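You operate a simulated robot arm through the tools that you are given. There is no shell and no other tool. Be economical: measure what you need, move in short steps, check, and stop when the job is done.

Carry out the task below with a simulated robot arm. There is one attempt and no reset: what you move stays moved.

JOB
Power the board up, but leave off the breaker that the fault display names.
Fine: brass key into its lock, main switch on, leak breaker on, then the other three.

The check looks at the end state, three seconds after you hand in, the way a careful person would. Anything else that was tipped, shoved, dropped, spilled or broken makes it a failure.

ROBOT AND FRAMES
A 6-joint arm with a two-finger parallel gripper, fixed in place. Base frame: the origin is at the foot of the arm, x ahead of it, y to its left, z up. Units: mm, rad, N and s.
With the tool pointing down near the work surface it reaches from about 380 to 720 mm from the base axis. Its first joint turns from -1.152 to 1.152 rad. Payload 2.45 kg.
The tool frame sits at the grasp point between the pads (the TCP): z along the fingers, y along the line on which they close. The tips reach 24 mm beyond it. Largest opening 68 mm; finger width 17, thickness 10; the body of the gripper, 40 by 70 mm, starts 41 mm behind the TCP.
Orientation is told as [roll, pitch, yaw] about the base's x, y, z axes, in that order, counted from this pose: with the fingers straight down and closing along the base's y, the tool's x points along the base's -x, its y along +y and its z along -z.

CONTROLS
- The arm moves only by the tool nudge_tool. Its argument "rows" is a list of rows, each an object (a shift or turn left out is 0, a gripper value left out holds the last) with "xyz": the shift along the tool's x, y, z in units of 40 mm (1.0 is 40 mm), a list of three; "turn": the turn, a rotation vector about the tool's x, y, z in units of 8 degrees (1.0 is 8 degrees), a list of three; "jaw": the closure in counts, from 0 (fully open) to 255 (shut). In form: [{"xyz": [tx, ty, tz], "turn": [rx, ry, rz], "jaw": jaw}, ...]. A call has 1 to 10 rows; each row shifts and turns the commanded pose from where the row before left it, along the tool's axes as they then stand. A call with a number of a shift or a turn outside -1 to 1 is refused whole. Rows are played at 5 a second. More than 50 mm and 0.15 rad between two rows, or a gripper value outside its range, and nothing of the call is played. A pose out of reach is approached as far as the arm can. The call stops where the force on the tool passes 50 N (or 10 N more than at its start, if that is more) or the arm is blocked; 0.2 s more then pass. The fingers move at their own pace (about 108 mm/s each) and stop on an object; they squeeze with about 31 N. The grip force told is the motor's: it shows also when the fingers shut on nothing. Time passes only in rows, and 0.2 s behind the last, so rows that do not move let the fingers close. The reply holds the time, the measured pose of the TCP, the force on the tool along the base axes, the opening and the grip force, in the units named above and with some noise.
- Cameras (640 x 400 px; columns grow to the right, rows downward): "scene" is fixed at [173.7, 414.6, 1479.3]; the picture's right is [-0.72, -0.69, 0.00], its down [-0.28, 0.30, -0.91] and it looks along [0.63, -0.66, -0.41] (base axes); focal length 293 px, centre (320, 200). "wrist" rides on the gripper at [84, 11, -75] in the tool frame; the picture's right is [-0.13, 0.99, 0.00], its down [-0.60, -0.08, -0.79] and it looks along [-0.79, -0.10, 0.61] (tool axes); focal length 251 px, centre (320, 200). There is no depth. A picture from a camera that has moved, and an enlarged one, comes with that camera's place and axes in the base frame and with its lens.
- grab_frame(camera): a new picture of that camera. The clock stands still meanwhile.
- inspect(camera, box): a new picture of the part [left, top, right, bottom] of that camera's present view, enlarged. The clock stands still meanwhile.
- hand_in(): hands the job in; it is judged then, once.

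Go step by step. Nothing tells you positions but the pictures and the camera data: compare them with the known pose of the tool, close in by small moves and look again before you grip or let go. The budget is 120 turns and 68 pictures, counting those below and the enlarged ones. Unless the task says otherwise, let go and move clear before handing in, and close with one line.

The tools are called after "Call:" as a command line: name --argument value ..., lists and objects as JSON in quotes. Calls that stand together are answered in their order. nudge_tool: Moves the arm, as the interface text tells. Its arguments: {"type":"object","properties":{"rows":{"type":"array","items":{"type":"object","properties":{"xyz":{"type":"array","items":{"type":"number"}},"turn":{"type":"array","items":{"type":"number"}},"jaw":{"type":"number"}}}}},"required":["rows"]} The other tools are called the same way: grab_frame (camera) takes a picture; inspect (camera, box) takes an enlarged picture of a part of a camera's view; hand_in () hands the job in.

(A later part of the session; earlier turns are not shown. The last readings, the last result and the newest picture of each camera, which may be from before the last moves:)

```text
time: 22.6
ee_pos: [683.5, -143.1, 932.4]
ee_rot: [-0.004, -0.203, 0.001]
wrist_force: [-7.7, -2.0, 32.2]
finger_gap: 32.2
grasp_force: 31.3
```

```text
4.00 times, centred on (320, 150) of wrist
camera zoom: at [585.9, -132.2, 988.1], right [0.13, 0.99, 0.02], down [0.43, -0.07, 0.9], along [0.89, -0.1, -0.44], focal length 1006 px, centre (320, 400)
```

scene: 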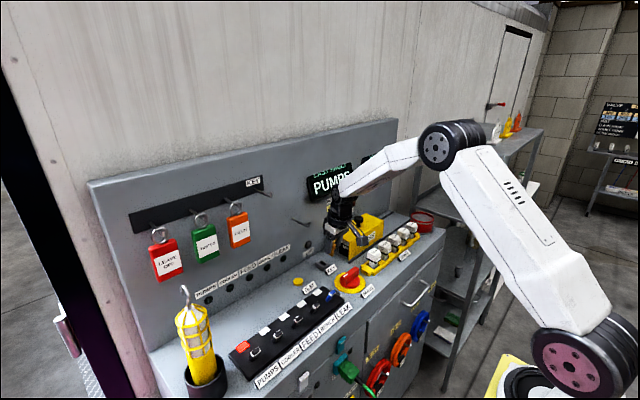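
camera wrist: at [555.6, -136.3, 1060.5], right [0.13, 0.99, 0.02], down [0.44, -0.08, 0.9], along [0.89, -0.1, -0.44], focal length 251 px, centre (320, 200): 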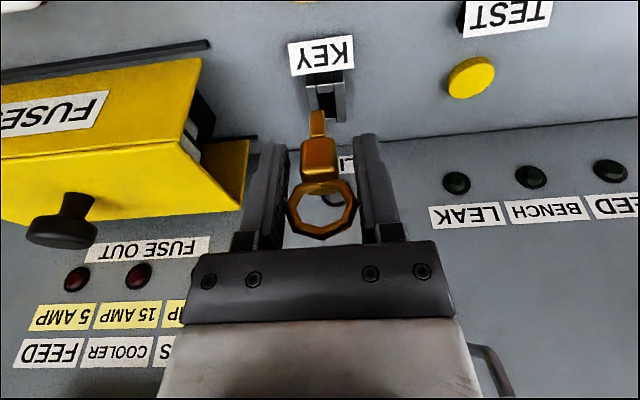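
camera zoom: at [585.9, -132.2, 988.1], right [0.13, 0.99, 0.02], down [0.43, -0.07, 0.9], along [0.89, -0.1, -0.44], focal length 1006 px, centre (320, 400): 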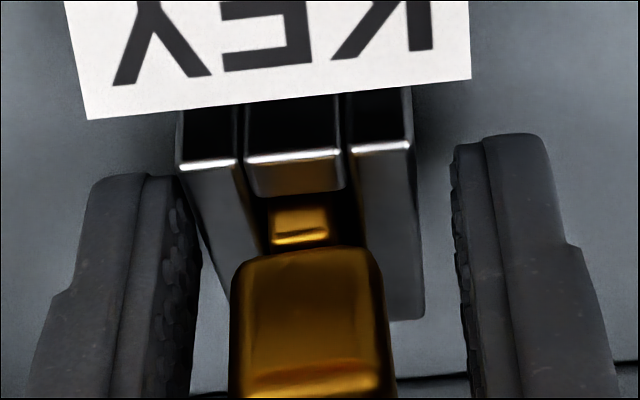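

The blade is mostly in, but the key leans with its top toward me. I'm easing the press and moving the ring forward in +x to stand it upright.

Call:
nudge_tool --rows '[{"xyz": [-0.008, 0, -0.04]}, {"xyz": [-0.1, 0, 0.02]}, {"xyz": [-0.1, 0, 0.02]}, {"xyz": [-0.08, 0, 0.016]}, {}]'

Call:
inspect --camera "scene" --box '[316, 243, 346, 273]'

```text
time: 23.8
ee_pos: [693.3, -143.6, 932.8]
ee_rot: [-0.006, -0.202, 0.002]
wrist_force: [-15.0, -4.4, 27.7]
finger_gap: 31.9
grasp_force: 31.3
```

```text
13.33 times, centred on (331, 258) of scene
camera zoom: at [172.7, 414.7, 1479.5], right [-0.72, -0.69, 0.0], down [-0.28, 0.3, -0.91], along [0.63, -0.66, -0.41], focal length 3903 px, centre (173, -573)
```

zoom: 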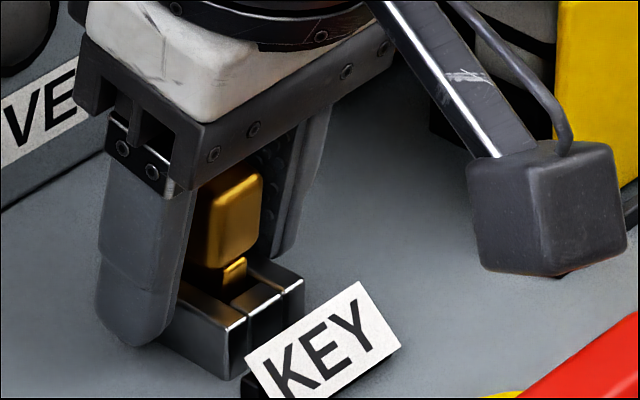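

The key is nearly upright, so I'm pressing down a few mm more to seat it.

Call:
nudge_tool --rows '[{"xyz": [0.02, 0, 0.03]}, {"xyz": [0.015, 0, 0.07]}, {"xyz": [0.015, 0, 0.07]}, {}]'

Call:
inspect --camera "scene" --box '[316, 243, 346, 273]'

```text
time: 24.6
ee_pos: [696.5, -143.3, 933.2]
ee_rot: [-0.007, -0.21, 0.002]
wrist_force: [-8.7, 2.1, 11.8]
finger_gap: 32.4
grasp_force: 30.9
stopped in row 4: the force on the tool passed its limit (the readings are from after the stop); the commanded pose is now the measured one
```

```text
13.33 times, centred on (331, 258) of scene
camera zoom: at [173.2, 414.8, 1479.4], right [-0.72, -0.69, 0.0], down [-0.28, 0.3, -0.91], along [0.63, -0.66, -0.41], focal length 3903 px, centre (173, -573)
```

zoom: 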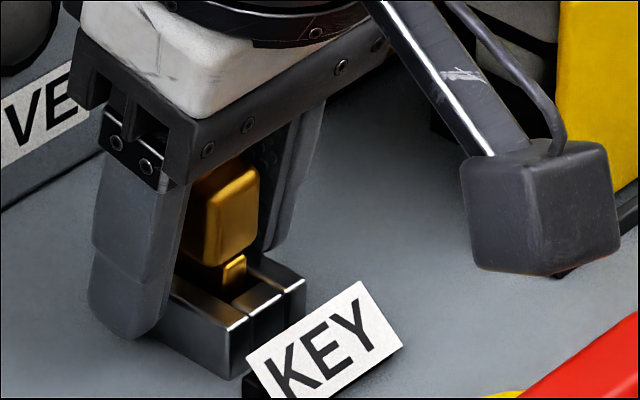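

The key has stopped going down and appears seated about 15 mm deep. I'm releasing it, retreating along the tool axis and looking.

Call:
nudge_tool --rows '[{"jaw": 80}, {}, {"xyz": [0, 0, -0.3]}, {"xyz": [0, 0, -0.7]}, {"xyz": [0, 0, -0.7]}, {}]'

Call:
inspect --camera "scene" --box '[311, 238, 351, 278]'

Call:
grab_frame --camera "wrist"

```text
time: 26.1
ee_pos: [681.7, -141.1, 997.1]
ee_rot: [-0.008, -0.209, 0.004]
wrist_force: [0.3, -0.5, 0.0]
finger_gap: 46.7
grasp_force: 0.0
```

```text
10.00 times, centred on (331, 258) of scene
camera zoom: at [173.7, 414.6, 1479.3], right [-0.72, -0.69, 0.0], down [-0.28, 0.3, -0.91], along [0.63, -0.66, -0.41], focal length 2927 px, centre (210, -380)
```

zoom: 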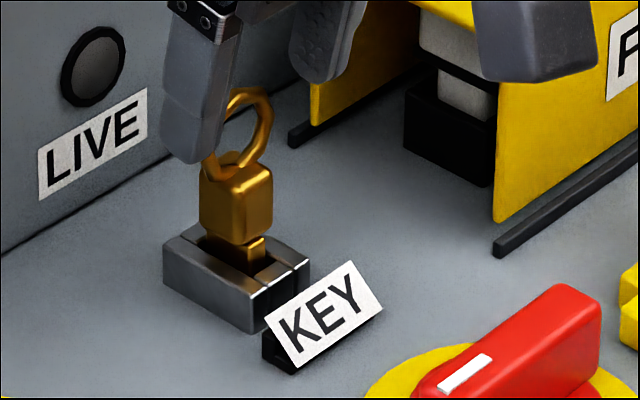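

```text
15 pictures are left
camera wrist: at [582.9, -130.5, 1051.3], right [0.13, 0.99, 0.02], down [0.42, -0.07, 0.9], along [0.9, -0.11, -0.43], focal length 251 px, centre (320, 200)
```

wrist: 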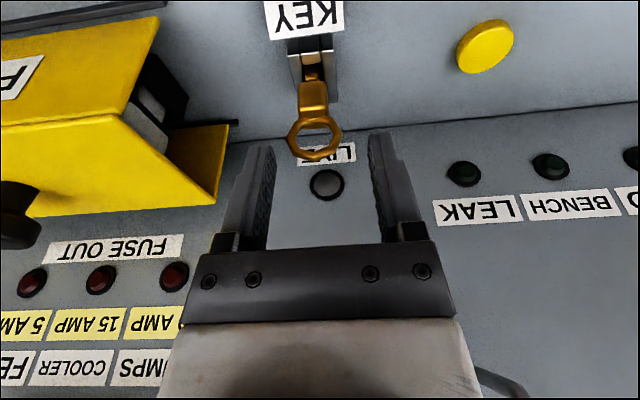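

The key stands upright in the lock on its own. Next is the main switch near (586, -147), so I'm backing off, untilting and going above it to look.

Call:
nudge_tool --rows '[{"xyz": [0, 0, -0.5]}, {"xyz": [0.78, 0, -0.165]}, {"xyz": [0.78, -0.07, -0.165]}, {"xyz": [0.78, -0.07, -0.165]}, {"turn": [0, 0.75, 0]}, {"turn": [0, 0.75, 0]}, {}]'

Call:
grab_frame --camera "wrist"

```text
time: 27.6
ee_pos: [581.9, -147.6, 1018.2]
ee_rot: [-0.007, -0.003, 0.001]
wrist_force: [-0.9, -0.1, 0.3]
finger_gap: 46.6
grasp_force: 0.1
```

```text
14 pictures are left
camera wrist: at [497.6, -136.9, 1091.4], right [0.13, 0.99, -0.01], down [0.6, -0.07, 0.79], along [0.79, -0.11, -0.61], focal length 251 px, centre (320, 200)
```

wrist: 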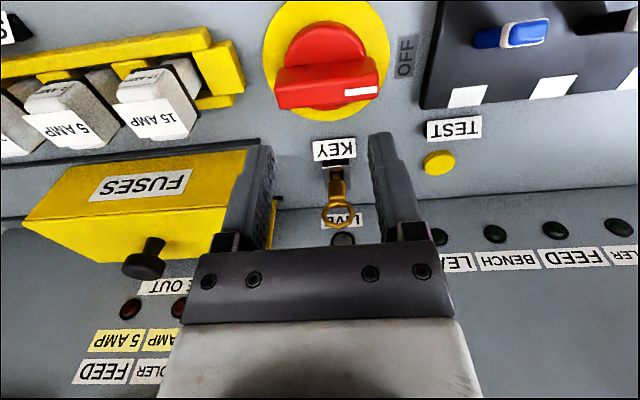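

Call:
inspect --camera "wrist" --box '[250, 0, 450, 125]'

```text
3.20 times, centred on (350, 62) of wrist
camera zoom: at [497.6, -136.9, 1091.4], right [0.13, 0.99, -0.01], down [0.6, -0.07, 0.79], along [0.79, -0.11, -0.61], focal length 805 px, centre (224, 640)
```

zoom: 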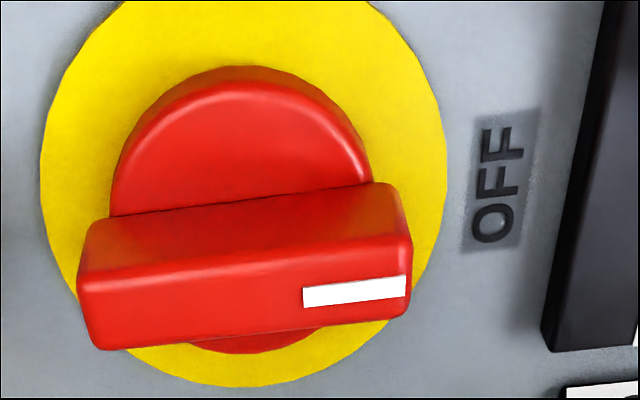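

The bar is 16 mm thick and lies along y with its pointer on OFF, pivoting near (587.5, -145.3) with its top at z≈930. I'm yawing the gripper 90° so the fingers close across it.

Call:
nudge_tool --rows '[{"turn": [0, 0, -1]}, {"turn": [0, 0, -1]}, {"turn": [0, 0, -1]}, {"turn": [0, 0, -1]}, {"turn": [0, 0, -1]}, {"turn": [0, 0, -1]}, {"turn": [0, 0, -1]}, {"turn": [0, 0, -1]}, {"turn": [0, 0, -1]}, {"turn": [0, 0, -1]}]'

Call:
nudge_tool --rows '[{"turn": [0, 0, -1]}, {"turn": [0, 0, -0.25]}, {}]'

```text
time: 29.9
ee_pos: [581.8, -148.1, 1016.8]
ee_rot: [-0.003, 0.008, 1.398]
wrist_force: [0.1, 0.0, -0.3]
finger_gap: 46.5
grasp_force: 0.0
```

```text
time: 30.6
ee_pos: [581.1, -148.2, 1018.3]
ee_rot: [-0.002, 0.007, 1.572]
wrist_force: [0.1, -0.3, -0.1]
finger_gap: 46.8
grasp_force: 0.0
```

Call:
nudge_tool --rows '[{"xyz": [-0.072, -0.16, 0]}, {"xyz": [0, 0, 0.5]}, {"xyz": [0, 0, 0.5]}, {"xyz": [0, 0, 0.4]}, {"xyz": [0, 0, 0.2]}, {"xyz": [0, 0, 0.2]}, {}]'

Call:
inspect --camera "scene" --box '[315, 240, 395, 310]'

```text
time: 32.2
ee_pos: [586.9, -145.8, 945.9]
ee_rot: [-0.003, 0.008, 1.571]
wrist_force: [-0.1, -0.8, 0.4]
finger_gap: 46.5
grasp_force: 0.0
```

```text
5.71 times, centred on (355, 275) of scene
camera zoom: at [173.7, 414.6, 1479.3], right [-0.72, -0.69, 0.0], down [-0.28, 0.3, -0.91], along [0.63, -0.66, -0.41], focal length 1673 px, centre (120, -229)
```

zoom: 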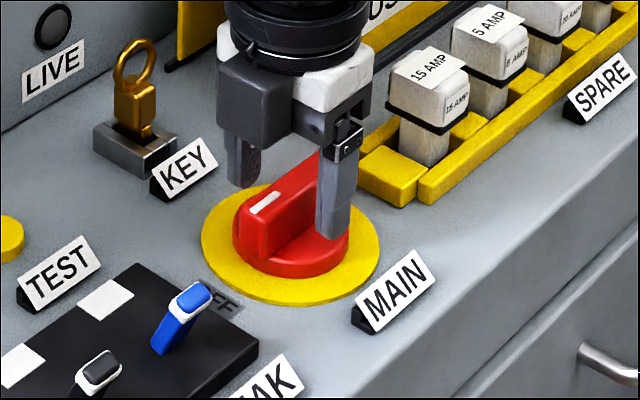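

The fingers straddle the bar. I'm lowering slightly and gripping it.

Call:
nudge_tool --rows '[{"xyz": [0, 0, 0.1]}, {"jaw": 160}, {"jaw": 255}, {}, {}]'

```text
time: 33.5
ee_pos: [585.2, -144.4, 942.4]
ee_rot: [0.005, 0.005, 1.571]
wrist_force: [-30.6, -2.9, 5.8]
finger_gap: 17.9
grasp_force: 36.5
```

Call:
nudge_tool --rows '[{"xyz": [0, 0.05, 0]}, {}]'

```text
time: 34.0
ee_pos: [584.2, -144.9, 941.1]
ee_rot: [0.0, 0.005, 1.571]
wrist_force: [-20.4, -9.1, -1.5]
finger_gap: 17.9
grasp_force: 36.3
```

Call:
nudge_tool --rows '[{"xyz": [0, 0.05, 0]}, {"xyz": [0, 0.03, 0]}, {}]'

```text
time: 34.9
ee_pos: [585.1, -144.4, 941.8]
ee_rot: [-0.006, 0.007, 1.572]
wrist_force: [9.5, -3.8, -16.7]
finger_gap: 17.9
grasp_force: 35.8
```

The grip is roughly centred on the bar. I'm trying a small clockwise turn (seen from above) and watching the force.

Call:
nudge_tool --rows '[{"xyz": [0, -0.02, 0], "turn": [0, 0, 0.5]}, {"turn": [0, 0, 0.6]}, {"turn": [0, 0, 0.6]}, {}]'

```text
time: 35.9
ee_pos: [585.7, -145.2, 941.5]
ee_rot: [-0.007, 0.007, 1.332]
wrist_force: [9.5, 7.5, 0.2]
finger_gap: 20.6
grasp_force: 37.7
```

Call:
nudge_tool --rows '[{"turn": [0, 0, 0.6]}, {"turn": [0, 0, 0.6]}, {}]'

Call:
inspect --camera "scene" --box '[315, 240, 395, 310]'

```text
time: 36.6
ee_pos: [584.8, -146.3, 942.1]
ee_rot: [-0.009, 0.005, 1.164]
wrist_force: [16.8, 1.8, -1.5]
finger_gap: 24.2
grasp_force: 40.3
```

```text
5.71 times, centred on (355, 275) of scene
camera zoom: at [174.3, 414.7, 1479.3], right [-0.72, -0.69, 0.0], down [-0.29, 0.3, -0.91], along [0.63, -0.66, -0.41], focal length 1673 px, centre (120, -229)
```

zoom: 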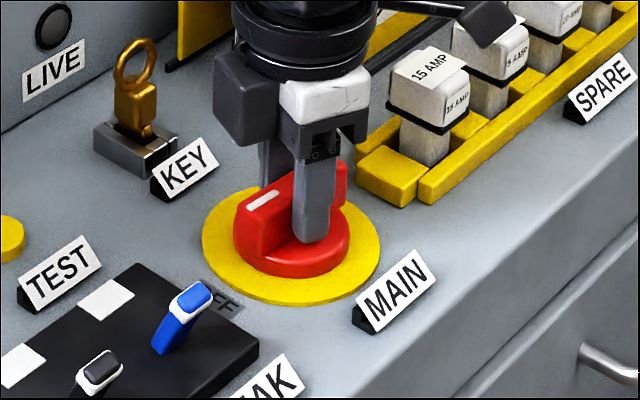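

The handle did not move clockwise, so I'm turning back and trying counter-clockwise.

Call:
nudge_tool --rows '[{"turn": [0, 0, -0.9]}, {"turn": [0, 0, -1]}, {"turn": [0, 0, -1]}, {"turn": [0, 0, -0.6]}, {"turn": [0, 0, -0.6]}, {"turn": [0, 0, -0.6]}, {}]'

```text
time: 38.2
ee_pos: [585.4, -146.9, 941.8]
ee_rot: [-0.003, 0.006, 1.822]
wrist_force: [17.9, -5.8, 0.8]
finger_gap: 22.2
grasp_force: 38.9
```

The grip at the pivot gives too little torque. I'll re-grip near the pointer end of the bar, 24 mm from the pivot, and swing it along an arc.

Call:
nudge_tool --rows '[{"turn": [0, 0, 0.9], "jaw": 80}, {"turn": [0, 0, 0.9]}, {}, {"xyz": [-0.3, 0, 0]}, {"xyz": [-0.27, 0, 0]}, {}, {"jaw": 170}, {"jaw": 255}, {}, {}]'

```text
time: 40.5
ee_pos: [585.3, -121.6, 939.8]
ee_rot: [-0.008, 0.008, 1.572]
wrist_force: [21.5, 1.5, -6.7]
finger_gap: 17.7
grasp_force: 36.1
```

Call:
nudge_tool --rows '[{"xyz": [0.006, -0.11, 0], "turn": [0, 0, 1]}, {"xyz": [0.006, -0.0835, 0], "turn": [0, 0, 1]}, {}]'

```text
time: 41.2
ee_pos: [587.4, -122.8, 941.2]
ee_rot: [0.006, 0.008, 1.288]
wrist_force: [-23.8, -0.6, 10.9]
finger_gap: 21.5
grasp_force: 38.3
```

Call:
nudge_tool --rows '[{"xyz": [0.006, -0.09, 0], "turn": [0, 0, 0.3]}, {"xyz": [0.006, -0.09, 0]}, {}]'

```text
time: 41.7
ee_pos: [586.7, -123.8, 941.1]
ee_rot: [0.02, 0.01, 1.26]
wrist_force: [-15.1, 0.7, 14.1]
finger_gap: 22.6
grasp_force: 38.9
stopped in row 2: the force on the tool passed its limit (the readings are from after the stop); the commanded pose is now the measured one
```

Clockwise is hard-blocked, so I'm testing counter-clockwise the same way.

Call:
nudge_tool --rows '[{"xyz": [0, 0.03, 0], "turn": [0, 0, -1]}, {"turn": [0, 0, -1]}, {"xyz": [0.006, 0.06, 0], "turn": [0, 0, -0.7]}, {"xyz": [0.006, 0.06, 0], "turn": [0, 0, -0.5]}, {"xyz": [0.006, 0.06, 0], "turn": [0, 0, -0.5]}, {}]'

```text
time: 43.1
ee_pos: [585.3, -122.3, 940.7]
ee_rot: [0.01, 0.003, 1.773]
wrist_force: [33.2, 8.3, -26.2]
finger_gap: 21.5
grasp_force: 38.4
```

Both directions are blocked, so the main looks interlocked and the key is probably not fully home. I'm letting go of the switch, lifting and looking closely at the key.

Call:
nudge_tool --rows '[{"turn": [0, 0, 0.8], "jaw": 60}, {"turn": [0, 0, 0.7]}, {}, {"xyz": [0, 0, -0.8]}, {"xyz": [0, 0, -0.8]}, {}]'

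Call:
inspect --camera "scene" --box '[318, 243, 348, 268]'

```text
time: 44.5
ee_pos: [582.2, -122.1, 1004.6]
ee_rot: [0.019, 0.004, 1.562]
wrist_force: [-0.5, 0.6, 0.2]
finger_gap: 52.1
grasp_force: 0.0
```

```text
16.00 times, centred on (333, 256) of scene
camera zoom: at [173.7, 414.6, 1479.3], right [-0.72, -0.69, 0.0], down [-0.28, 0.3, -0.91], along [0.63, -0.66, -0.41], focal length 4683 px, centre (112, -688)
```

zoom: 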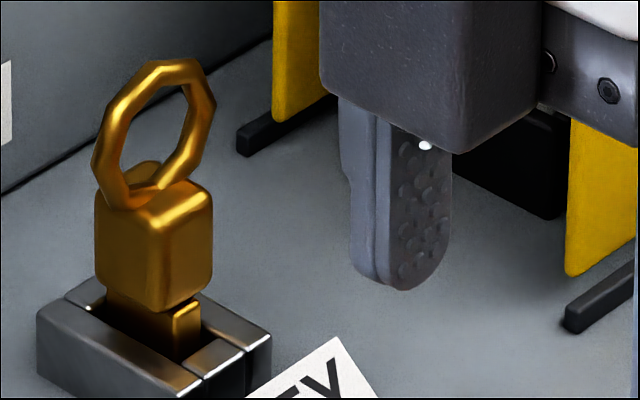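

The key stands but sits a few mm proud and maybe tilted. I'm yawing back and tilting again to view it, then I'll seat it further.

Call:
nudge_tool --rows '[{"turn": [0, 0, 1]}, {"turn": [0, 0, 1]}, {"turn": [0, 0, 1]}, {"turn": [0, 0, 1]}, {"turn": [0, 0, 1]}, {"turn": [0, 0, 1]}, {"turn": [0, 0, 1]}, {"turn": [0, 0, 1]}, {"turn": [0, 0, 1]}, {"turn": [0, 0, 1]}]'

Call:
nudge_tool --rows '[{"turn": [0, 0, 1]}, {"turn": [0, 0, 0.2]}, {"turn": [0, -0.75, 0], "jaw": 80}, {"turn": [0, -0.75, 0]}, {"xyz": [-0.554, -0.19, 0.118]}, {"xyz": [-0.554, -0.19, 0.118]}, {"xyz": [-0.45, -0.19, 0.118]}, {}]'

Call:
inspect --camera "wrist" --box '[270, 60, 370, 160]'

```text
time: 46.7
ee_pos: [580.2, -123.4, 1006.4]
ee_rot: [-0.002, 0.019, 0.162]
wrist_force: [0.3, -0.8, -0.7]
finger_gap: 52.4
grasp_force: 0.1
```

```text
time: 48.5
ee_pos: [643.0, -145.2, 1000.9]
ee_rot: [-0.006, -0.191, -0.001]
wrist_force: [-0.6, -0.5, -0.4]
finger_gap: 46.8
grasp_force: 0.1
```

```text
4.00 times, centred on (320, 110) of wrist
camera zoom: at [547.3, -134.5, 1056.9], right [0.13, 0.99, 0.02], down [0.44, -0.08, 0.89], along [0.89, -0.11, -0.45], focal length 1006 px, centre (320, 560)
```

zoom: 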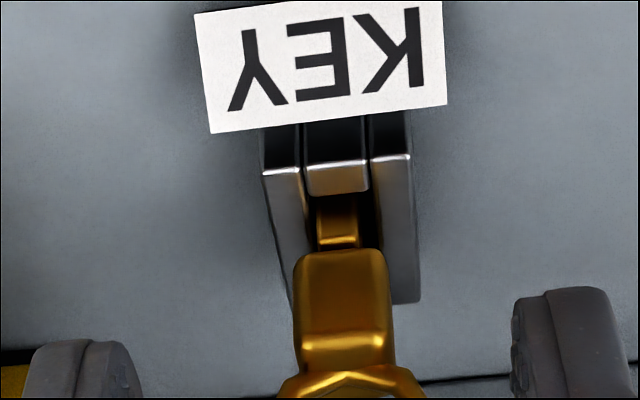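

The key is about 4–5 mm proud. I'll close the fingers and press vertically on top of its ring so it can self-align and drop home.

Call:
nudge_tool --rows '[{"xyz": [0, 0, -0.45], "jaw": 255}, {"xyz": [-0.35, 0, 0.07]}, {"xyz": [-0.5, 0, 0.09]}, {"xyz": [-0.5, 0, 0.09]}, {}, {"xyz": [0.02, 0, 0.1]}, {"xyz": [0.02, 0, 0.1]}, {}]'

Call:
inspect --camera "scene" --box '[310, 228, 350, 268]'

```text
time: 50.3
ee_pos: [696.4, -145.4, 1012.3]
ee_rot: [-0.003, -0.19, 0.0]
wrist_force: [0.4, -0.5, 0.0]
finger_gap: 0.0
grasp_force: 23.5
```

```text
10.00 times, centred on (330, 248) of scene
camera zoom: at [173.7, 414.6, 1479.3], right [-0.72, -0.69, 0.0], down [-0.28, 0.3, -0.91], along [0.63, -0.66, -0.41], focal length 2927 px, centre (220, -280)
```

zoom: 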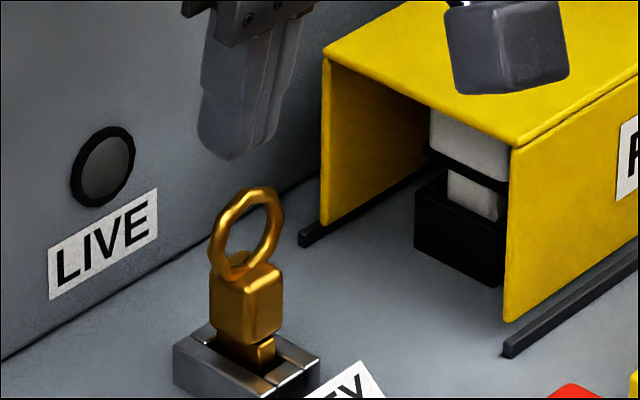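

The fingertips are about 14 mm above the ring. I'm shifting slightly toward −x and pressing down.

Call:
nudge_tool --rows '[{"xyz": [0.1, 0, -0.02]}, {"xyz": [0.014, 0, 0.0737]}, {"xyz": [0.014, 0, 0.0737]}, {"xyz": [0.014, 0, 0.0737]}, {"xyz": [0.014, 0, 0.0737]}, {"xyz": [0.01, 0, 0.05]}, {"xyz": [0.01, 0, 0.05]}, {}]'

```text
time: 52.1
ee_pos: [692.6, -147.6, 998.6]
ee_rot: [-0.002, -0.195, -0.003]
wrist_force: [-0.4, 0.1, 10.8]
finger_gap: 0.1
grasp_force: 24.1
```

Call:
nudge_tool --rows '[{"xyz": [0.005, 0, 0.03]}, {"xyz": [0.005, 0, 0.03]}, {"xyz": [0.005, 0, 0.03]}, {}]'

```text
time: 53.1
ee_pos: [694.3, -148.4, 998.5]
ee_rot: [-0.005, -0.199, 0.0]
wrist_force: [-4.3, 0.1, 33.3]
finger_gap: 0.3
grasp_force: 23.3
```

No movement at 33 N. I'm adding small sideways wiggles while pressing.

Call:
nudge_tool --rows '[{"xyz": [0.08, 0, 0]}, {"xyz": [0.08, 0, 0]}, {"xyz": [-0.1, 0.05, 0]}, {"xyz": [-0.1, 0.05, 0]}, {"xyz": [0.04, -0.1, 0]}, {"xyz": [0, 0.05, 0]}, {}]'

```text
time: 54.7
ee_pos: [694.2, -144.3, 997.8]
ee_rot: [-0.005, -0.201, 0.0]
wrist_force: [-5.8, 0.3, 35.2]
finger_gap: 0.0
grasp_force: 23.6
```

The key is firmly bottomed at 35 N, so it is in. I'm going back to the main switch to try again with a stronger push at the end of the bar.

Call:
nudge_tool --rows '[{"xyz": [0, 0, -0.3]}, {"xyz": [0, 0, -0.6]}, {"xyz": [0.83, 0, -0.166]}, {"xyz": [0.83, 0, -0.166]}, {"xyz": [0.83, 0, -0.166], "jaw": 80}, {"turn": [0, 0.72, 0]}, {"turn": [0, 0.72, 0]}, {"turn": [0, 0, -1]}, {"turn": [0, 0, -1]}, {"turn": [0, 0, -1]}]'

Call:
nudge_tool --rows '[{"turn": [0, 0, -1]}, {"turn": [0, 0, -1]}, {"turn": [0, 0, -1]}, {"turn": [0, 0, -1]}, {"turn": [0, 0, -1]}, {"turn": [0, 0, -1]}, {"turn": [0, 0, -1]}, {"turn": [0, 0, -1]}, {"turn": [0, 0, -0.25]}, {}]'

```text
time: 56.9
ee_pos: [585.2, -143.7, 1029.3]
ee_rot: [0.001, 0.011, 0.419]
wrist_force: [1.2, 0.3, -0.9]
finger_gap: 46.5
grasp_force: 0.1
```

```text
time: 59.1
ee_pos: [585.1, -143.8, 1029.3]
ee_rot: [0.012, 0.002, 1.571]
wrist_force: [0.9, 0.0, -0.3]
finger_gap: 46.6
grasp_force: 0.1
```

Call:
nudge_tool --rows '[{"xyz": [-0.595, -0.025, 0]}, {"xyz": [0, 0, 0.6]}, {"xyz": [0, 0, 0.6]}, {"xyz": [0, 0, 0.6]}, {"xyz": [0, 0, 0.4]}, {}, {"jaw": 170}, {"jaw": 255}, {}, {}]'

```text
time: 61.3
ee_pos: [584.9, -121.1, 940.7]
ee_rot: [0.009, 0.002, 1.57]
wrist_force: [7.6, 0.8, -6.8]
finger_gap: 18.1
grasp_force: 36.6
```

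Gripped. First I'm trying clockwise (pointer end toward +x), moving along the arc.

Call:
nudge_tool --rows '[{"xyz": [0.004, -0.09, 0], "turn": [0, 0, 0.8]}, {"xyz": [0.006, -0.09, 0], "turn": [0, 0, 0.8]}, {}]'

```text
time: 62.1
ee_pos: [587.7, -122.5, 941.6]
ee_rot: [0.02, 0.005, 1.344]
wrist_force: [-38.7, -2.5, 27.7]
finger_gap: 20.6
grasp_force: 37.5
```

Call:
nudge_tool --rows '[{"xyz": [0, 0.1, 0], "turn": [0, 0, -0.8]}, {"xyz": [0, 0.08, 0], "turn": [0, 0, -0.8]}, {"xyz": [0.004, 0.09, 0], "turn": [0, 0, -0.6]}, {"xyz": [0.004, 0.09, 0], "turn": [0, 0, -0.6]}, {"xyz": [0.004, 0.06, 0]}, {}]'

```text
time: 63.3
ee_pos: [584.9, -121.5, 940.9]
ee_rot: [-0.013, 0.01, 1.734]
wrist_force: [17.2, 0.2, -14.8]
finger_gap: 20.9
grasp_force: 37.5
stopped in row 6: the force on the tool passed its limit (the readings are from after the stop); the commanded pose is now the measured one
```

Both directions are still blocked at 50 N, so I'm checking the key's seating again.

Call:
inspect --camera "scene" --box '[320, 242, 345, 272]'

```text
13.33 times, centred on (332, 257) of scene
camera zoom: at [174.5, 414.5, 1479.3], right [-0.72, -0.69, 0.0], down [-0.29, 0.3, -0.91], along [0.63, -0.66, -0.41], focal length 3903 px, centre (153, -560)
```

zoom: 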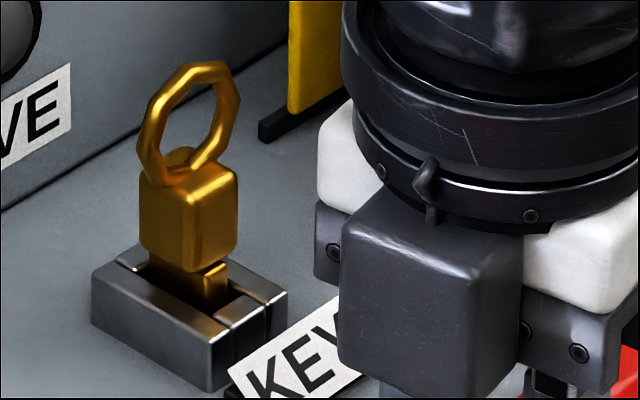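

The key is upright but only about 13 mm of its roughly 22 mm blade is in. I'll release the switch, re-grip the key's ring and work it in with a firmer feel.

Call:
nudge_tool --rows '[{"turn": [0, 0, 0.6], "jaw": 60}, {"turn": [0, 0, 0.57]}, {}, {"xyz": [0, 0, -0.9]}, {"xyz": [0, 0, -0.9]}, {"turn": [0, 0, 1]}, {"turn": [0, 0, 1]}, {"turn": [0, 0, 1]}, {"turn": [0, 0, 1]}, {"turn": [0, 0, 1]}]'

Call:
nudge_tool --rows '[{"turn": [0, 0, 1]}, {"turn": [0, 0, 1]}, {"turn": [0, 0, 1]}, {"turn": [0, 0, 1]}, {"turn": [0, 0, 1]}, {"turn": [0, 0, 1]}, {"turn": [0, 0, 0.25]}, {"turn": [0, -0.72, 0]}, {"turn": [0, -0.72, 0]}, {}]'

```text
time: 65.5
ee_pos: [582.0, -121.5, 1013.6]
ee_rot: [-0.014, -0.004, 0.875]
wrist_force: [0.0, 0.6, -0.4]
finger_gap: 52.0
grasp_force: 0.0
```

```text
time: 67.7
ee_pos: [581.1, -121.2, 1013.5]
ee_rot: [-0.007, -0.215, 0.006]
wrist_force: [0.5, -0.3, 0.3]
finger_gap: 52.0
grasp_force: 0.0
```

Call:
nudge_tool --rows '[{"xyz": [-0.725, -0.149, 0.15]}, {"xyz": [-0.725, -0.149, 0.15]}, {"xyz": [-0.725, -0.149, 0.15]}, {"xyz": [-0.725, -0.149, 0.15]}, {}]'

Call:
inspect --camera "wrist" --box '[260, 20, 380, 120]'

```text
time: 68.9
ee_pos: [700.4, -142.1, 1014.5]
ee_rot: [-0.007, -0.214, 0.008]
wrist_force: [0.7, -0.5, 0.5]
finger_gap: 52.1
grasp_force: 0.1
```

```text
4.00 times, centred on (320, 70) of wrist
camera zoom: at [603.0, -131.8, 1067.9], right [0.12, 0.99, 0.02], down [0.42, -0.07, 0.9], along [0.9, -0.1, -0.43], focal length 1006 px, centre (320, 720)
```

zoom: 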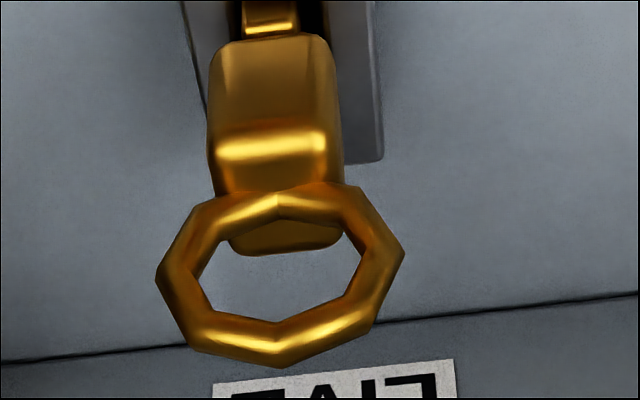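

The key looks centred and upright from above. While I'm here, I'll grip its ring, press and feel for wall-to-wall play and any further drop.

Call:
nudge_tool --rows '[{"xyz": [0, -0.083, 0]}, {"xyz": [0.1, 0, 0.49]}, {"xyz": [0.1, 0, 0.49]}, {"xyz": [0.1, 0, 0.49]}, {"xyz": [0.048, 0, 0.245]}, {}, {"jaw": 110}, {"jaw": 255}, {}, {}]'

```text
time: 71.1
ee_pos: [699.8, -147.3, 944.0]
ee_rot: [-0.005, -0.213, 0.008]
wrist_force: [0.0, 0.0, -0.2]
finger_gap: 32.1
grasp_force: 30.9
```

Call:
nudge_tool --rows '[{"xyz": [0.01, 0.02, 0.05]}, {"xyz": [0.01, 0.02, 0.05]}, {}]'

Call:
nudge_tool --rows '[{"xyz": [0.08, 0, 0]}, {"xyz": [0.08, 0, 0]}, {}]'

Call:
nudge_tool --rows '[{"xyz": [-0.08, 0, 0]}, {"xyz": [-0.08, 0, 0]}, {"xyz": [-0.08, 0, 0]}, {"xyz": [-0.08, 0, 0]}, {}]'

```text
time: 71.9
ee_pos: [701.7, -146.9, 942.3]
ee_rot: [-0.007, -0.216, 0.007]
wrist_force: [-7.2, -1.8, 20.3]
finger_gap: 32.2
grasp_force: 31.5
```

```text
time: 72.7
ee_pos: [697.4, -147.0, 942.0]
ee_rot: [-0.01, -0.22, 0.008]
wrist_force: [7.2, 0.3, 20.4]
finger_gap: 32.3
grasp_force: 31.2
```

```text
time: 73.9
ee_pos: [707.4, -146.4, 939.7]
ee_rot: [-0.005, -0.207, 0.005]
wrist_force: [-16.3, 0.0, 4.1]
finger_gap: 32.3
grasp_force: 31.1
```

Something shifted: z is lower with less force. I'm centring and pressing again.

Call:
nudge_tool --rows '[{"xyz": [0.05, 0, 0]}, {"xyz": [0.07, 0, 0.06]}, {"xyz": [0.02, 0, 0.08]}, {"xyz": [0.02, 0, 0.08]}, {}]'

```text
time: 75.1
ee_pos: [704.0, -147.1, 935.2]
ee_rot: [-0.01, -0.221, 0.008]
wrist_force: [2.8, 0.2, 21.8]
finger_gap: 32.2
grasp_force: 30.4
```

Call:
inspect --camera "scene" --box '[316, 243, 346, 273]'

```text
13.33 times, centred on (331, 258) of scene
camera zoom: at [173.3, 414.7, 1479.4], right [-0.72, -0.69, 0.0], down [-0.28, 0.3, -0.91], along [0.63, -0.66, -0.41], focal length 3903 px, centre (173, -573)
```

zoom: 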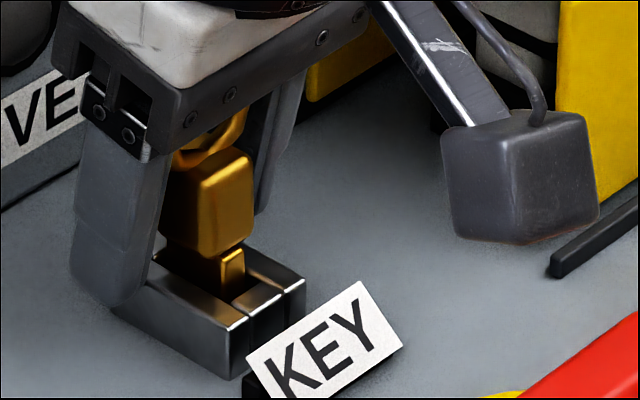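

The key sits at the same depth and slipped in the grip instead. I'm trying yaw and y wiggles while pressing, in case a side edge is catching.

Call:
nudge_tool --rows '[{"xyz": [0, 0.04, 0], "turn": [0, 0, 0.4]}, {"xyz": [0, 0.04, 0.02], "turn": [0, 0, -0.8]}, {"xyz": [0.01, -0.02, 0.04], "turn": [0, 0, 0.8]}, {"xyz": [0.01, 0, 0.04], "turn": [0, 0, -0.4]}, {}]'

Call:
nudge_tool --rows '[{"xyz": [0.06, 0, 0.02], "turn": [0.3, 0, 0]}, {"xyz": [-0.06, 0, 0.02], "turn": [-0.6, 0, 0]}, {"xyz": [0.06, 0, 0.02], "turn": [0.6, 0, 0]}, {"xyz": [-0.06, 0, 0.02], "turn": [-0.3, 0, 0]}, {}]'

```text
time: 76.3
ee_pos: [704.7, -143.6, 932.5]
ee_rot: [-0.009, -0.221, 0.007]
wrist_force: [-12.2, 1.5, 40.5]
finger_gap: 32.3
grasp_force: 30.5
```

```text
time: 77.5
ee_pos: [704.9, -144.0, 932.9]
ee_rot: [-0.008, -0.226, 0.007]
wrist_force: [-17.6, 0.7, 47.1]
finger_gap: 32.2
grasp_force: 30.4
```

The key is solidly bottomed at 47 N. I'm centring, releasing and backing off.

Call:
nudge_tool --rows '[{"xyz": [0, -0.03, -0.1]}, {}, {"jaw": 80}, {}, {"xyz": [0, 0, -0.5]}, {"xyz": [0, 0, -0.8]}, {"xyz": [0, 0, -0.8]}, {}]'

Call:
inspect --camera "wrist" --box '[260, 30, 380, 130]'

```text
time: 79.3
ee_pos: [686.1, -145.5, 1011.1]
ee_rot: [-0.006, -0.21, 0.005]
wrist_force: [-0.6, -0.3, -0.9]
finger_gap: 46.4
grasp_force: 0.0
```

```text
4.00 times, centred on (320, 80) of wrist
camera zoom: at [587.7, -134.6, 1065.7], right [0.12, 0.99, 0.02], down [0.42, -0.07, 0.9], along [0.9, -0.1, -0.43], focal length 1006 px, centre (320, 680)
```

zoom: 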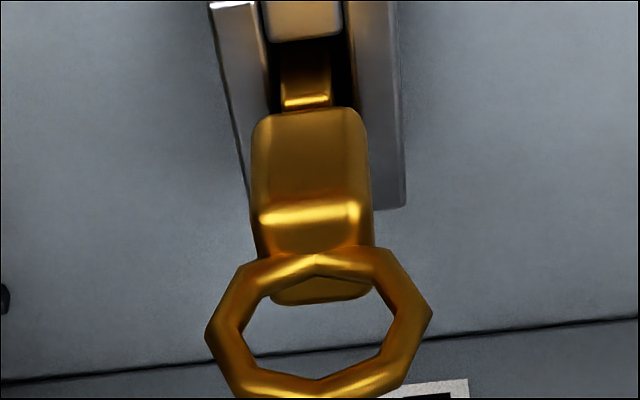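

The key is in the slot, so I'm returning to the main switch for another try.

Call:
nudge_tool --rows '[{"xyz": [0, 0, -0.3]}, {"xyz": [0.8, 0, -0.17]}, {"xyz": [0.8, 0, -0.17]}, {"xyz": [0.8, 0, -0.17]}, {"turn": [0, 0.75, 0]}, {"turn": [0, 0.75, 0]}, {"turn": [0, 0, -1]}, {"turn": [0, 0, -1]}, {"turn": [0, 0, -1]}, {"turn": [0, 0, -1]}]'

Call:
nudge_tool --rows '[{"turn": [0, 0, -1]}, {"turn": [0, 0, -1]}, {"turn": [0, 0, -1]}, {"turn": [0, 0, -1]}, {"turn": [0, 0, -1]}, {"turn": [0, 0, -1]}, {"turn": [0, 0, -1]}, {"turn": [0, 0, -0.25]}, {}]'

```text
time: 81.5
ee_pos: [584.4, -144.5, 1022.7]
ee_rot: [-0.007, 0.0, 0.566]
wrist_force: [0.7, 0.9, 1.1]
finger_gap: 46.5
grasp_force: 0.0
```

```text
time: 83.5
ee_pos: [584.5, -145.6, 1022.4]
ee_rot: [-0.003, 0.006, 1.578]
wrist_force: [0.1, -0.3, 0.2]
finger_gap: 47.0
grasp_force: 0.0
```

Call:
nudge_tool --rows '[{"xyz": [0, -0.03, 0.6]}, {"xyz": [0, 0, 0.6]}, {"xyz": [0, 0, 0.6]}, {"xyz": [0, 0, 0.28]}, {"jaw": 170}, {"jaw": 255}, {}, {"turn": [0, 0, 0.8]}, {"turn": [0, 0, 0.8]}, {}]'

```text
time: 85.7
ee_pos: [584.4, -146.7, 939.9]
ee_rot: [-0.003, 0.008, 1.352]
wrist_force: [-22.3, -3.9, 15.1]
finger_gap: 20.2
grasp_force: 37.6
```

Call:
nudge_tool --rows '[{"turn": [0, 0, -0.8]}, {"turn": [0, 0, -0.8]}, {"turn": [0, 0, -0.8]}, {"turn": [0, 0, -0.8]}, {}]'

```text
time: 86.9
ee_pos: [584.4, -144.3, 940.0]
ee_rot: [0.0, 0.004, 1.8]
wrist_force: [-20.2, 14.7, 7.5]
finger_gap: 21.7
grasp_force: 38.8
```

The handle is still locked to gripper torque. I'm taking a view of the whole board to see whether anything changed.

Call:
nudge_tool --rows '[{"turn": [0, 0, 0.8], "jaw": 60}, {"turn": [0, 0, 0.8]}, {}, {"xyz": [0, 0, -0.9]}, {"xyz": [0, 0, -0.9]}, {"xyz": [0.5, 0.9, 0]}, {"xyz": [0.5, 0.9, 0]}, {"xyz": [0.5, 0.9, 0]}, {}]'

Call:
inspect --camera "scene" --box '[230, 200, 390, 300]'

```text
time: 88.9
ee_pos: [478.0, -207.7, 1012.2]
ee_rot: [-0.004, 0.005, 1.575]
wrist_force: [1.6, 0.5, -0.3]
finger_gap: 51.9
grasp_force: 0.2
```

```text
4.00 times, centred on (310, 250) of scene
camera zoom: at [173.7, 414.6, 1479.3], right [-0.72, -0.69, 0.0], down [-0.28, 0.3, -0.91], along [0.63, -0.66, -0.41], focal length 1171 px, centre (360, 0)
```

zoom: 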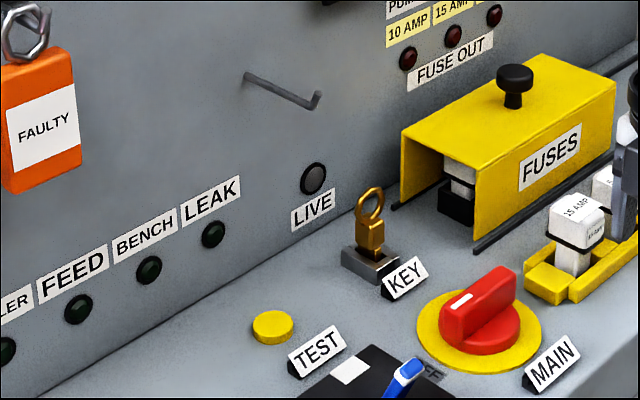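

The key looks upright but about 8 mm of blade shows. There may be a tighter hole under the slot that needs exact centring. I'm going back to re-grip it and find the slot walls by feel.

Call:
nudge_tool --rows '[{"xyz": [-0.5, -0.9, 0]}, {"xyz": [-0.5, -0.9, 0]}, {"xyz": [-0.5, -0.9, 0]}, {"turn": [0, 0, 1]}, {"turn": [0, 0, 1]}, {"turn": [0, 0, 1]}, {"turn": [0, 0, 1]}, {"turn": [0, 0, 1]}, {"turn": [0, 0, 1]}, {"turn": [0, 0, 1]}]'

Call:
nudge_tool --rows '[{"turn": [0, 0, 1]}, {"turn": [0, 0, 1]}, {"turn": [0, 0, 1]}, {"turn": [0, 0, 1]}, {"turn": [0, 0, 0.28]}, {"turn": [0, -0.6, 0]}, {"turn": [0, -0.6, 0]}, {}]'

```text
time: 91.1
ee_pos: [586.3, -144.3, 1012.0]
ee_rot: [-0.006, 0.0, 0.596]
wrist_force: [-0.1, 0.0, 0.4]
finger_gap: 52.0
grasp_force: 0.0
```

```text
time: 92.9
ee_pos: [587.3, -143.8, 1010.2]
ee_rot: [-0.006, -0.173, 0.002]
wrist_force: [-0.1, -0.2, 0.4]
finger_gap: 51.9
grasp_force: 0.0
```

Call:
nudge_tool --rows '[{"xyz": [-0.711, -0.009, 0.105]}, {"xyz": [-0.711, -0.009, 0.105]}, {"xyz": [-0.711, -0.009, 0.105]}, {"xyz": [-0.711, -0.009, 0.105]}, {"xyz": [0.075, 0, 0.431]}, {"xyz": [0.075, 0, 0.431]}, {"xyz": [0.075, 0, 0.431]}, {"xyz": [0.075, 0, 0.431]}, {}]'

Call:
nudge_tool --rows '[{"jaw": 110}, {"jaw": 255}, {}, {}]'

```text
time: 94.9
ee_pos: [700.9, -146.4, 944.7]
ee_rot: [-0.007, -0.171, 0.002]
wrist_force: [-0.4, -0.4, 0.1]
finger_gap: 52.1
grasp_force: 0.1
```

```text
time: 95.9
ee_pos: [702.0, -146.3, 945.0]
ee_rot: [-0.007, -0.171, 0.0]
wrist_force: [0.4, -0.5, 0.4]
finger_gap: 32.3
grasp_force: 30.8
```

Call:
nudge_tool --rows '[{"xyz": [-0.0086, 0, -0.049]}, {"xyz": [0, 0.06, 0]}, {}]'

Call:
nudge_tool --rows '[{"xyz": [0, 0.04, 0]}, {}]'

Call:
nudge_tool --rows '[{"xyz": [0, -0.13, 0]}, {}]'

Call:
nudge_tool --rows '[{"xyz": [0, -0.04, 0]}, {}]'

```text
time: 96.7
ee_pos: [701.5, -143.4, 945.5]
ee_rot: [-0.007, -0.171, 0.002]
wrist_force: [0.1, 0.1, 0.0]
finger_gap: 32.3
grasp_force: 31.1
```

```text
time: 97.3
ee_pos: [700.8, -142.8, 946.2]
ee_rot: [-0.007, -0.171, 0.001]
wrist_force: [0.8, -3.1, -0.9]
finger_gap: 32.1
grasp_force: 31.0
```

```text
time: 97.9
ee_pos: [700.5, -146.9, 946.8]
ee_rot: [-0.008, -0.171, 0.002]
wrist_force: [-0.8, -0.7, 0.2]
finger_gap: 32.3
grasp_force: 31.2
```

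```text
time: 98.5
ee_pos: [699.9, -147.9, 944.9]
ee_rot: [-0.005, -0.171, 0.002]
wrist_force: [-0.7, 8.6, 0.5]
finger_gap: 32.5
grasp_force: 31.0
```

Call:
nudge_tool --rows '[{"xyz": [0, 0.094, 0]}, {"xyz": [0.06, 0, -0.01]}, {}]'

Call:
nudge_tool --rows '[{"xyz": [0.04, 0, -0.007]}, {}]'

Call:
nudge_tool --rows '[{"xyz": [-0.14, 0, 0.024]}, {}]'

Call:
nudge_tool --rows '[{"xyz": [-0.05, 0, 0.008]}, {}]'

```text
time: 99.3
ee_pos: [697.4, -145.3, 946.8]
ee_rot: [-0.006, -0.172, 0.003]
wrist_force: [2.9, -2.2, -1.2]
finger_gap: 32.6
grasp_force: 31.3
```

```text
time: 99.9
ee_pos: [698.2, -146.2, 947.1]
ee_rot: [-0.008, -0.175, 0.002]
wrist_force: [15.7, -1.5, -1.8]
finger_gap: 32.1
grasp_force: 30.7
```

```text
time: 100.5
ee_pos: [703.0, -144.9, 945.7]
ee_rot: [-0.006, -0.169, 0.001]
wrist_force: [0.2, -0.2, -0.5]
finger_gap: 32.4
grasp_force: 31.3
```

```text
time: 101.1
ee_pos: [701.8, -145.9, 945.5]
ee_rot: [-0.004, -0.165, 0.0]
wrist_force: [-14.4, 1.8, 3.5]
finger_gap: 32.2
grasp_force: 30.9
```

The slot play is ±1.9 mm in x and ±2.6 mm in y. I'm now exactly centred, and pressing down.

Call:
nudge_tool --rows '[{"xyz": [0.0925, 0, -0.016]}, {}, {"xyz": [0.0086, 0, 0.049]}, {"xyz": [0.0086, 0, 0.049]}, {}]'

Call:
nudge_tool --rows '[{"xyz": [0.0086, 0, 0.049]}, {"xyz": [0.0086, 0, 0.049]}, {"xyz": [0.0086, 0, 0.049]}, {}]'

```text
time: 102.3
ee_pos: [701.5, -145.9, 943.8]
ee_rot: [-0.007, -0.176, 0.001]
wrist_force: [-3.3, 1.0, 15.3]
finger_gap: 32.3
grasp_force: 31.2
```

```text
time: 103.3
ee_pos: [703.0, -146.3, 939.2]
ee_rot: [-0.008, -0.177, 0.002]
wrist_force: [3.8, 0.0, 23.5]
finger_gap: 32.1
grasp_force: 30.9
```

Still on the same floor. I'm testing whether the lock expects a turn by gently twisting the key and watching the finger gap.

Call:
nudge_tool --rows '[{"xyz": [-0.005, 0, -0.05]}, {"turn": [0, 0, 0.7]}, {"turn": [0, 0, 0.7]}, {"turn": [0, 0, 0.6]}, {}]'

```text
time: 104.5
ee_pos: [698.7, -145.5, 937.7]
ee_rot: [0.04, -0.164, -0.284]
wrist_force: [-0.8, -5.3, 11.0]
finger_gap: 32.2
grasp_force: 31.4
```

Call:
inspect --camera "scene" --box '[316, 243, 346, 273]'

```text
13.33 times, centred on (331, 258) of scene
camera zoom: at [173.5, 414.5, 1479.4], right [-0.72, -0.69, 0.0], down [-0.28, 0.3, -0.91], along [0.63, -0.66, -0.41], focal length 3903 px, centre (173, -573)
```

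zoom: 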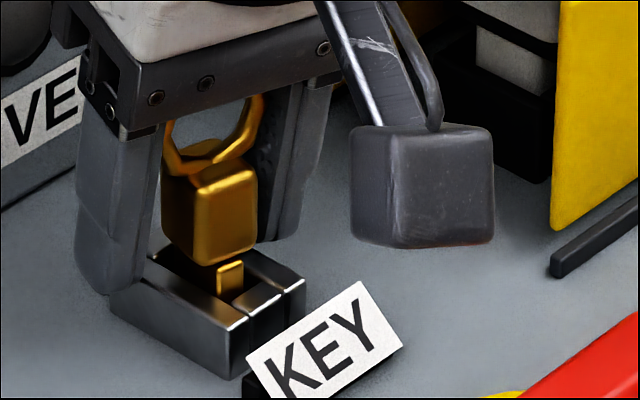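

The lock body doesn't turn; the key only has slot play. I'll lift the key out just above the slot and take one high zoom into the slot to see what it's sitting on.

Call:
nudge_tool --rows '[{"turn": [0, 0, -0.7]}, {"turn": [0, 0, -0.7]}, {"turn": [0, 0, -0.6]}, {"xyz": [-0.043, 0, -0.246]}, {"xyz": [-0.043, 0, -0.246]}, {"xyz": [-0.043, 0, -0.246]}, {"xyz": [-0.05, 0, -0.246]}, {"xyz": [0.15, 0, -0.03]}, {}]'

Call:
inspect --camera "wrist" --box '[292, 70, 342, 130]'

```text
time: 106.5
ee_pos: [697.5, -146.1, 977.6]
ee_rot: [-0.009, -0.17, 0.002]
wrist_force: [-0.1, -0.1, 0.2]
finger_gap: 32.0
grasp_force: 30.9
```

```text
6.67 times, centred on (317, 100) of wrist
camera zoom: at [600.4, -135.0, 1036.2], right [0.13, 0.99, 0.02], down [0.46, -0.07, 0.88], along [0.88, -0.1, -0.47], focal length 1676 px, centre (340, 867)
```

zoom: 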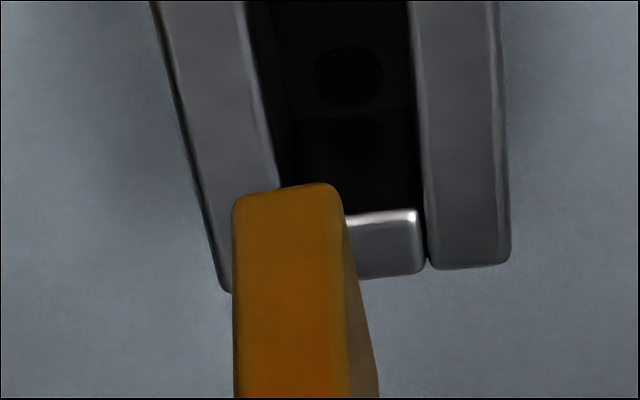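

The slot is 14 mm deep with a flat floor, so with a 22 mm blade, 8 mm proud is fully seated. I'm putting the key back in the same slot position.

Call:
nudge_tool --rows '[{"xyz": [-0.123, 0.04, 0.022]}, {}, {"xyz": [0.043, 0, 0.246]}, {"xyz": [0.043, 0, 0.246]}, {"xyz": [0.022, 0, 0.123]}, {"xyz": [0.022, 0, 0.123]}, {}]'

```text
time: 108.1
ee_pos: [701.0, -144.6, 947.8]
ee_rot: [-0.007, -0.171, 0.002]
wrist_force: [0.7, 0.1, -0.7]
finger_gap: 32.2
grasp_force: 31.2
```

Call:
nudge_tool --rows '[{"xyz": [0.017, 0, 0.0985]}, {"xyz": [0.017, 0, 0.0985]}, {}]'

Call:
nudge_tool --rows '[{"xyz": [0.0086, 0, 0.049]}, {"xyz": [0.0086, 0, 0.049]}, {}]'

```text
time: 108.9
ee_pos: [699.3, -145.0, 940.4]
ee_rot: [-0.006, -0.172, 0.001]
wrist_force: [-1.2, 2.0, 2.0]
finger_gap: 32.3
grasp_force: 31.2
```

```text
time: 109.7
ee_pos: [701.3, -144.0, 938.0]
ee_rot: [-0.008, -0.178, 0.001]
wrist_force: [-3.8, 1.8, 23.1]
finger_gap: 32.2
grasp_force: 31.2
```

The key is back on the floor of the slot at the same depth. I'm releasing it and going to the main switch, this time pushing at the very end of the bar with closed fingers for the best leverage.

Call:
nudge_tool --rows '[{"xyz": [-0.005, 0, -0.06]}, {}, {"jaw": 80}, {}, {"xyz": [0, 0, -0.5]}, {"xyz": [0, 0, -0.8]}, {"xyz": [0, 0, -0.8]}, {"xyz": [0.75, 0, -0.13]}, {"xyz": [0.75, 0, -0.13]}, {"xyz": [0.75, 0, -0.13]}]'

Call:
nudge_tool --rows '[{"turn": [0, 0.62, 0]}, {"turn": [0, 0.62, 0]}, {}]'

```text
time: 111.9
ee_pos: [595.4, -144.8, 1021.7]
ee_rot: [-0.008, -0.17, 0.002]
wrist_force: [-0.4, -0.5, 0.6]
finger_gap: 46.6
grasp_force: 0.0
```

```text
time: 112.7
ee_pos: [595.8, -144.4, 1022.2]
ee_rot: [-0.006, 0.005, -0.002]
wrist_force: [1.2, 0.3, -0.3]
finger_gap: 46.5
grasp_force: 0.0
```

Call:
nudge_tool --rows '[{"xyz": [0.43, 0.36, 0], "jaw": 255}, {"xyz": [0.43, 0.36, 0]}, {}, {"xyz": [0, 0, 0.7]}, {"xyz": [0, 0, 0.7]}, {"xyz": [0, 0, 0.7]}, {}, {"xyz": [-0.1, 0, 0]}, {"xyz": [-0.05, 0, 0]}, {}]'

```text
time: 114.8
ee_pos: [566.9, -113.6, 936.8]
ee_rot: [-0.002, 0.007, 0.002]
wrist_force: [-4.4, 6.7, 10.0]
finger_gap: 0.0
grasp_force: 23.8
stopped in row 10: the force on the tool passed its limit (the readings are from after the stop); the commanded pose is now the measured one
```

Call:
nudge_tool --rows '[{"xyz": [-0.04, 0, 0]}, {"xyz": [-0.04, 0, 0]}, {"xyz": [-0.04, 0, 0]}, {}]'

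```text
time: 115.8
ee_pos: [571.2, -114.2, 938.0]
ee_rot: [-0.003, 0.006, 0.002]
wrist_force: [-7.3, 18.7, 23.1]
finger_gap: 0.3
grasp_force: 24.1
```

Call:
nudge_tool --rows '[{"xyz": [-0.05, 0, -0.02]}, {"xyz": [-0.05, 0, -0.02]}, {"xyz": [-0.05, 0, 0]}, {}]'

```text
time: 116.8
ee_pos: [576.3, -113.4, 937.7]
ee_rot: [-0.003, 0.007, 0.004]
wrist_force: [-3.0, 27.4, 12.3]
finger_gap: 0.0
grasp_force: 23.6
```

Call:
nudge_tool --rows '[{"xyz": [-0.08, -0.05, -0.02]}, {"xyz": [-0.08, -0.05, -0.02]}, {}]'

```text
time: 117.6
ee_pos: [584.6, -119.1, 940.8]
ee_rot: [-0.004, 0.007, 0.002]
wrist_force: [0.8, -0.2, 0.2]
finger_gap: 0.2
grasp_force: 23.8
```

The fingers are now where the bar's end used to be with no force, so the handle seems to have rotated. I'm confirming with one picture.

Call:
inspect --camera "scene" --box '[235, 190, 395, 310]'

```text
3.33 times, centred on (315, 250) of scene
camera zoom: at [173.7, 414.6, 1479.3], right [-0.72, -0.69, 0.0], down [-0.28, 0.3, -0.91], along [0.63, -0.66, -0.41], focal length 976 px, centre (337, 33)
```

zoom: 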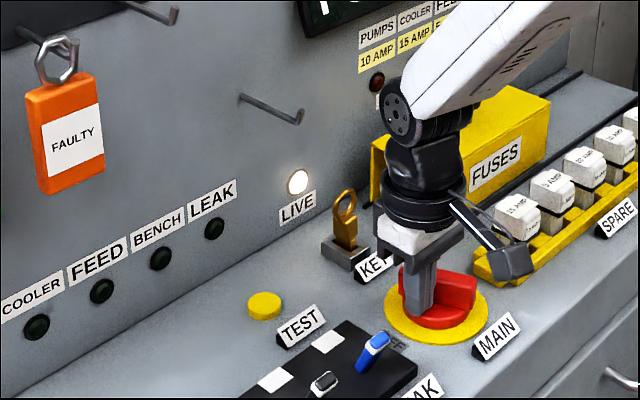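

The LIVE lamp is lit, so the key is accepted and the main is on. I'm nudging the pointer end gently to make sure the handle is at its stop.

Call:
nudge_tool --rows '[{"xyz": [0, 0.15, 0]}, {"xyz": [-0.3, 0, 0]}, {"xyz": [-0.3, 0, 0]}, {"xyz": [0, -0.1, 0]}, {"xyz": [0, -0.1, 0]}, {"xyz": [0, -0.08, 0]}, {}]'

```text
time: 119.2
ee_pos: [605.4, -123.1, 940.0]
ee_rot: [-0.005, 0.008, 0.001]
wrist_force: [-0.2, -0.2, -0.3]
finger_gap: 0.0
grasp_force: 23.9
```

Call:
nudge_tool --rows '[{"xyz": [0, -0.05, 0]}, {"xyz": [0, -0.05, 0]}, {"xyz": [0, -0.03, 0]}, {}]'

```text
time: 120.2
ee_pos: [607.0, -124.7, 939.9]
ee_rot: [-0.002, 0.008, 0.004]
wrist_force: [-4.1, 34.5, 8.0]
finger_gap: 0.0
grasp_force: 23.7
```

The handle is solid at its stop. Next is the LEAK breaker: triangulated caps are at x≈563, z≈941, with y≈-39 (LEAK), 20 (BENCH), 80 (FEED), 141 (COOLER) and 201 (PUMPS). They lean toward me (off), so I'm moving in front of LEAK.

Call:
nudge_tool --rows '[{"xyz": [0, 0.15, -0.1]}, {"xyz": [0, 0, -0.7]}, {"xyz": [0, 0, -0.7]}, {"xyz": [0.57, 0.67, 0]}, {"xyz": [0.57, 0.67, 0]}, {"xyz": [0.57, 0.67, 0]}, {"xyz": [0, 0, 0.5]}, {"xyz": [0, 0, 0.5]}, {}]'

```text
time: 122.2
ee_pos: [538.5, -44.0, 959.8]
ee_rot: [-0.004, 0.008, 0.002]
wrist_force: [-0.8, -0.6, -0.6]
finger_gap: 0.2
grasp_force: 23.8
```

Call:
nudge_tool --rows '[{"xyz": [0, 0.11, 0.12]}, {"xyz": [-0.1, 0, 0]}, {"xyz": [-0.1, 0, 0]}, {"xyz": [-0.1, 0, 0]}, {"xyz": [-0.1, 0, 0]}, {}]'

Call:
nudge_tool --rows '[{"xyz": [-0.08, 0, 0]}, {"xyz": [-0.08, 0, 0]}, {"xyz": [-0.08, 0, 0]}, {}]'

```text
time: 123.6
ee_pos: [555.2, -37.6, 958.2]
ee_rot: [-0.004, 0.005, 0.003]
wrist_force: [-7.5, 1.0, 20.8]
finger_gap: 0.1
grasp_force: 23.4
```

```text
time: 124.6
ee_pos: [564.7, -37.8, 955.1]
ee_rot: [-0.003, 0.008, 0.002]
wrist_force: [-2.4, 1.3, 3.4]
finger_gap: 0.0
grasp_force: 23.5
```

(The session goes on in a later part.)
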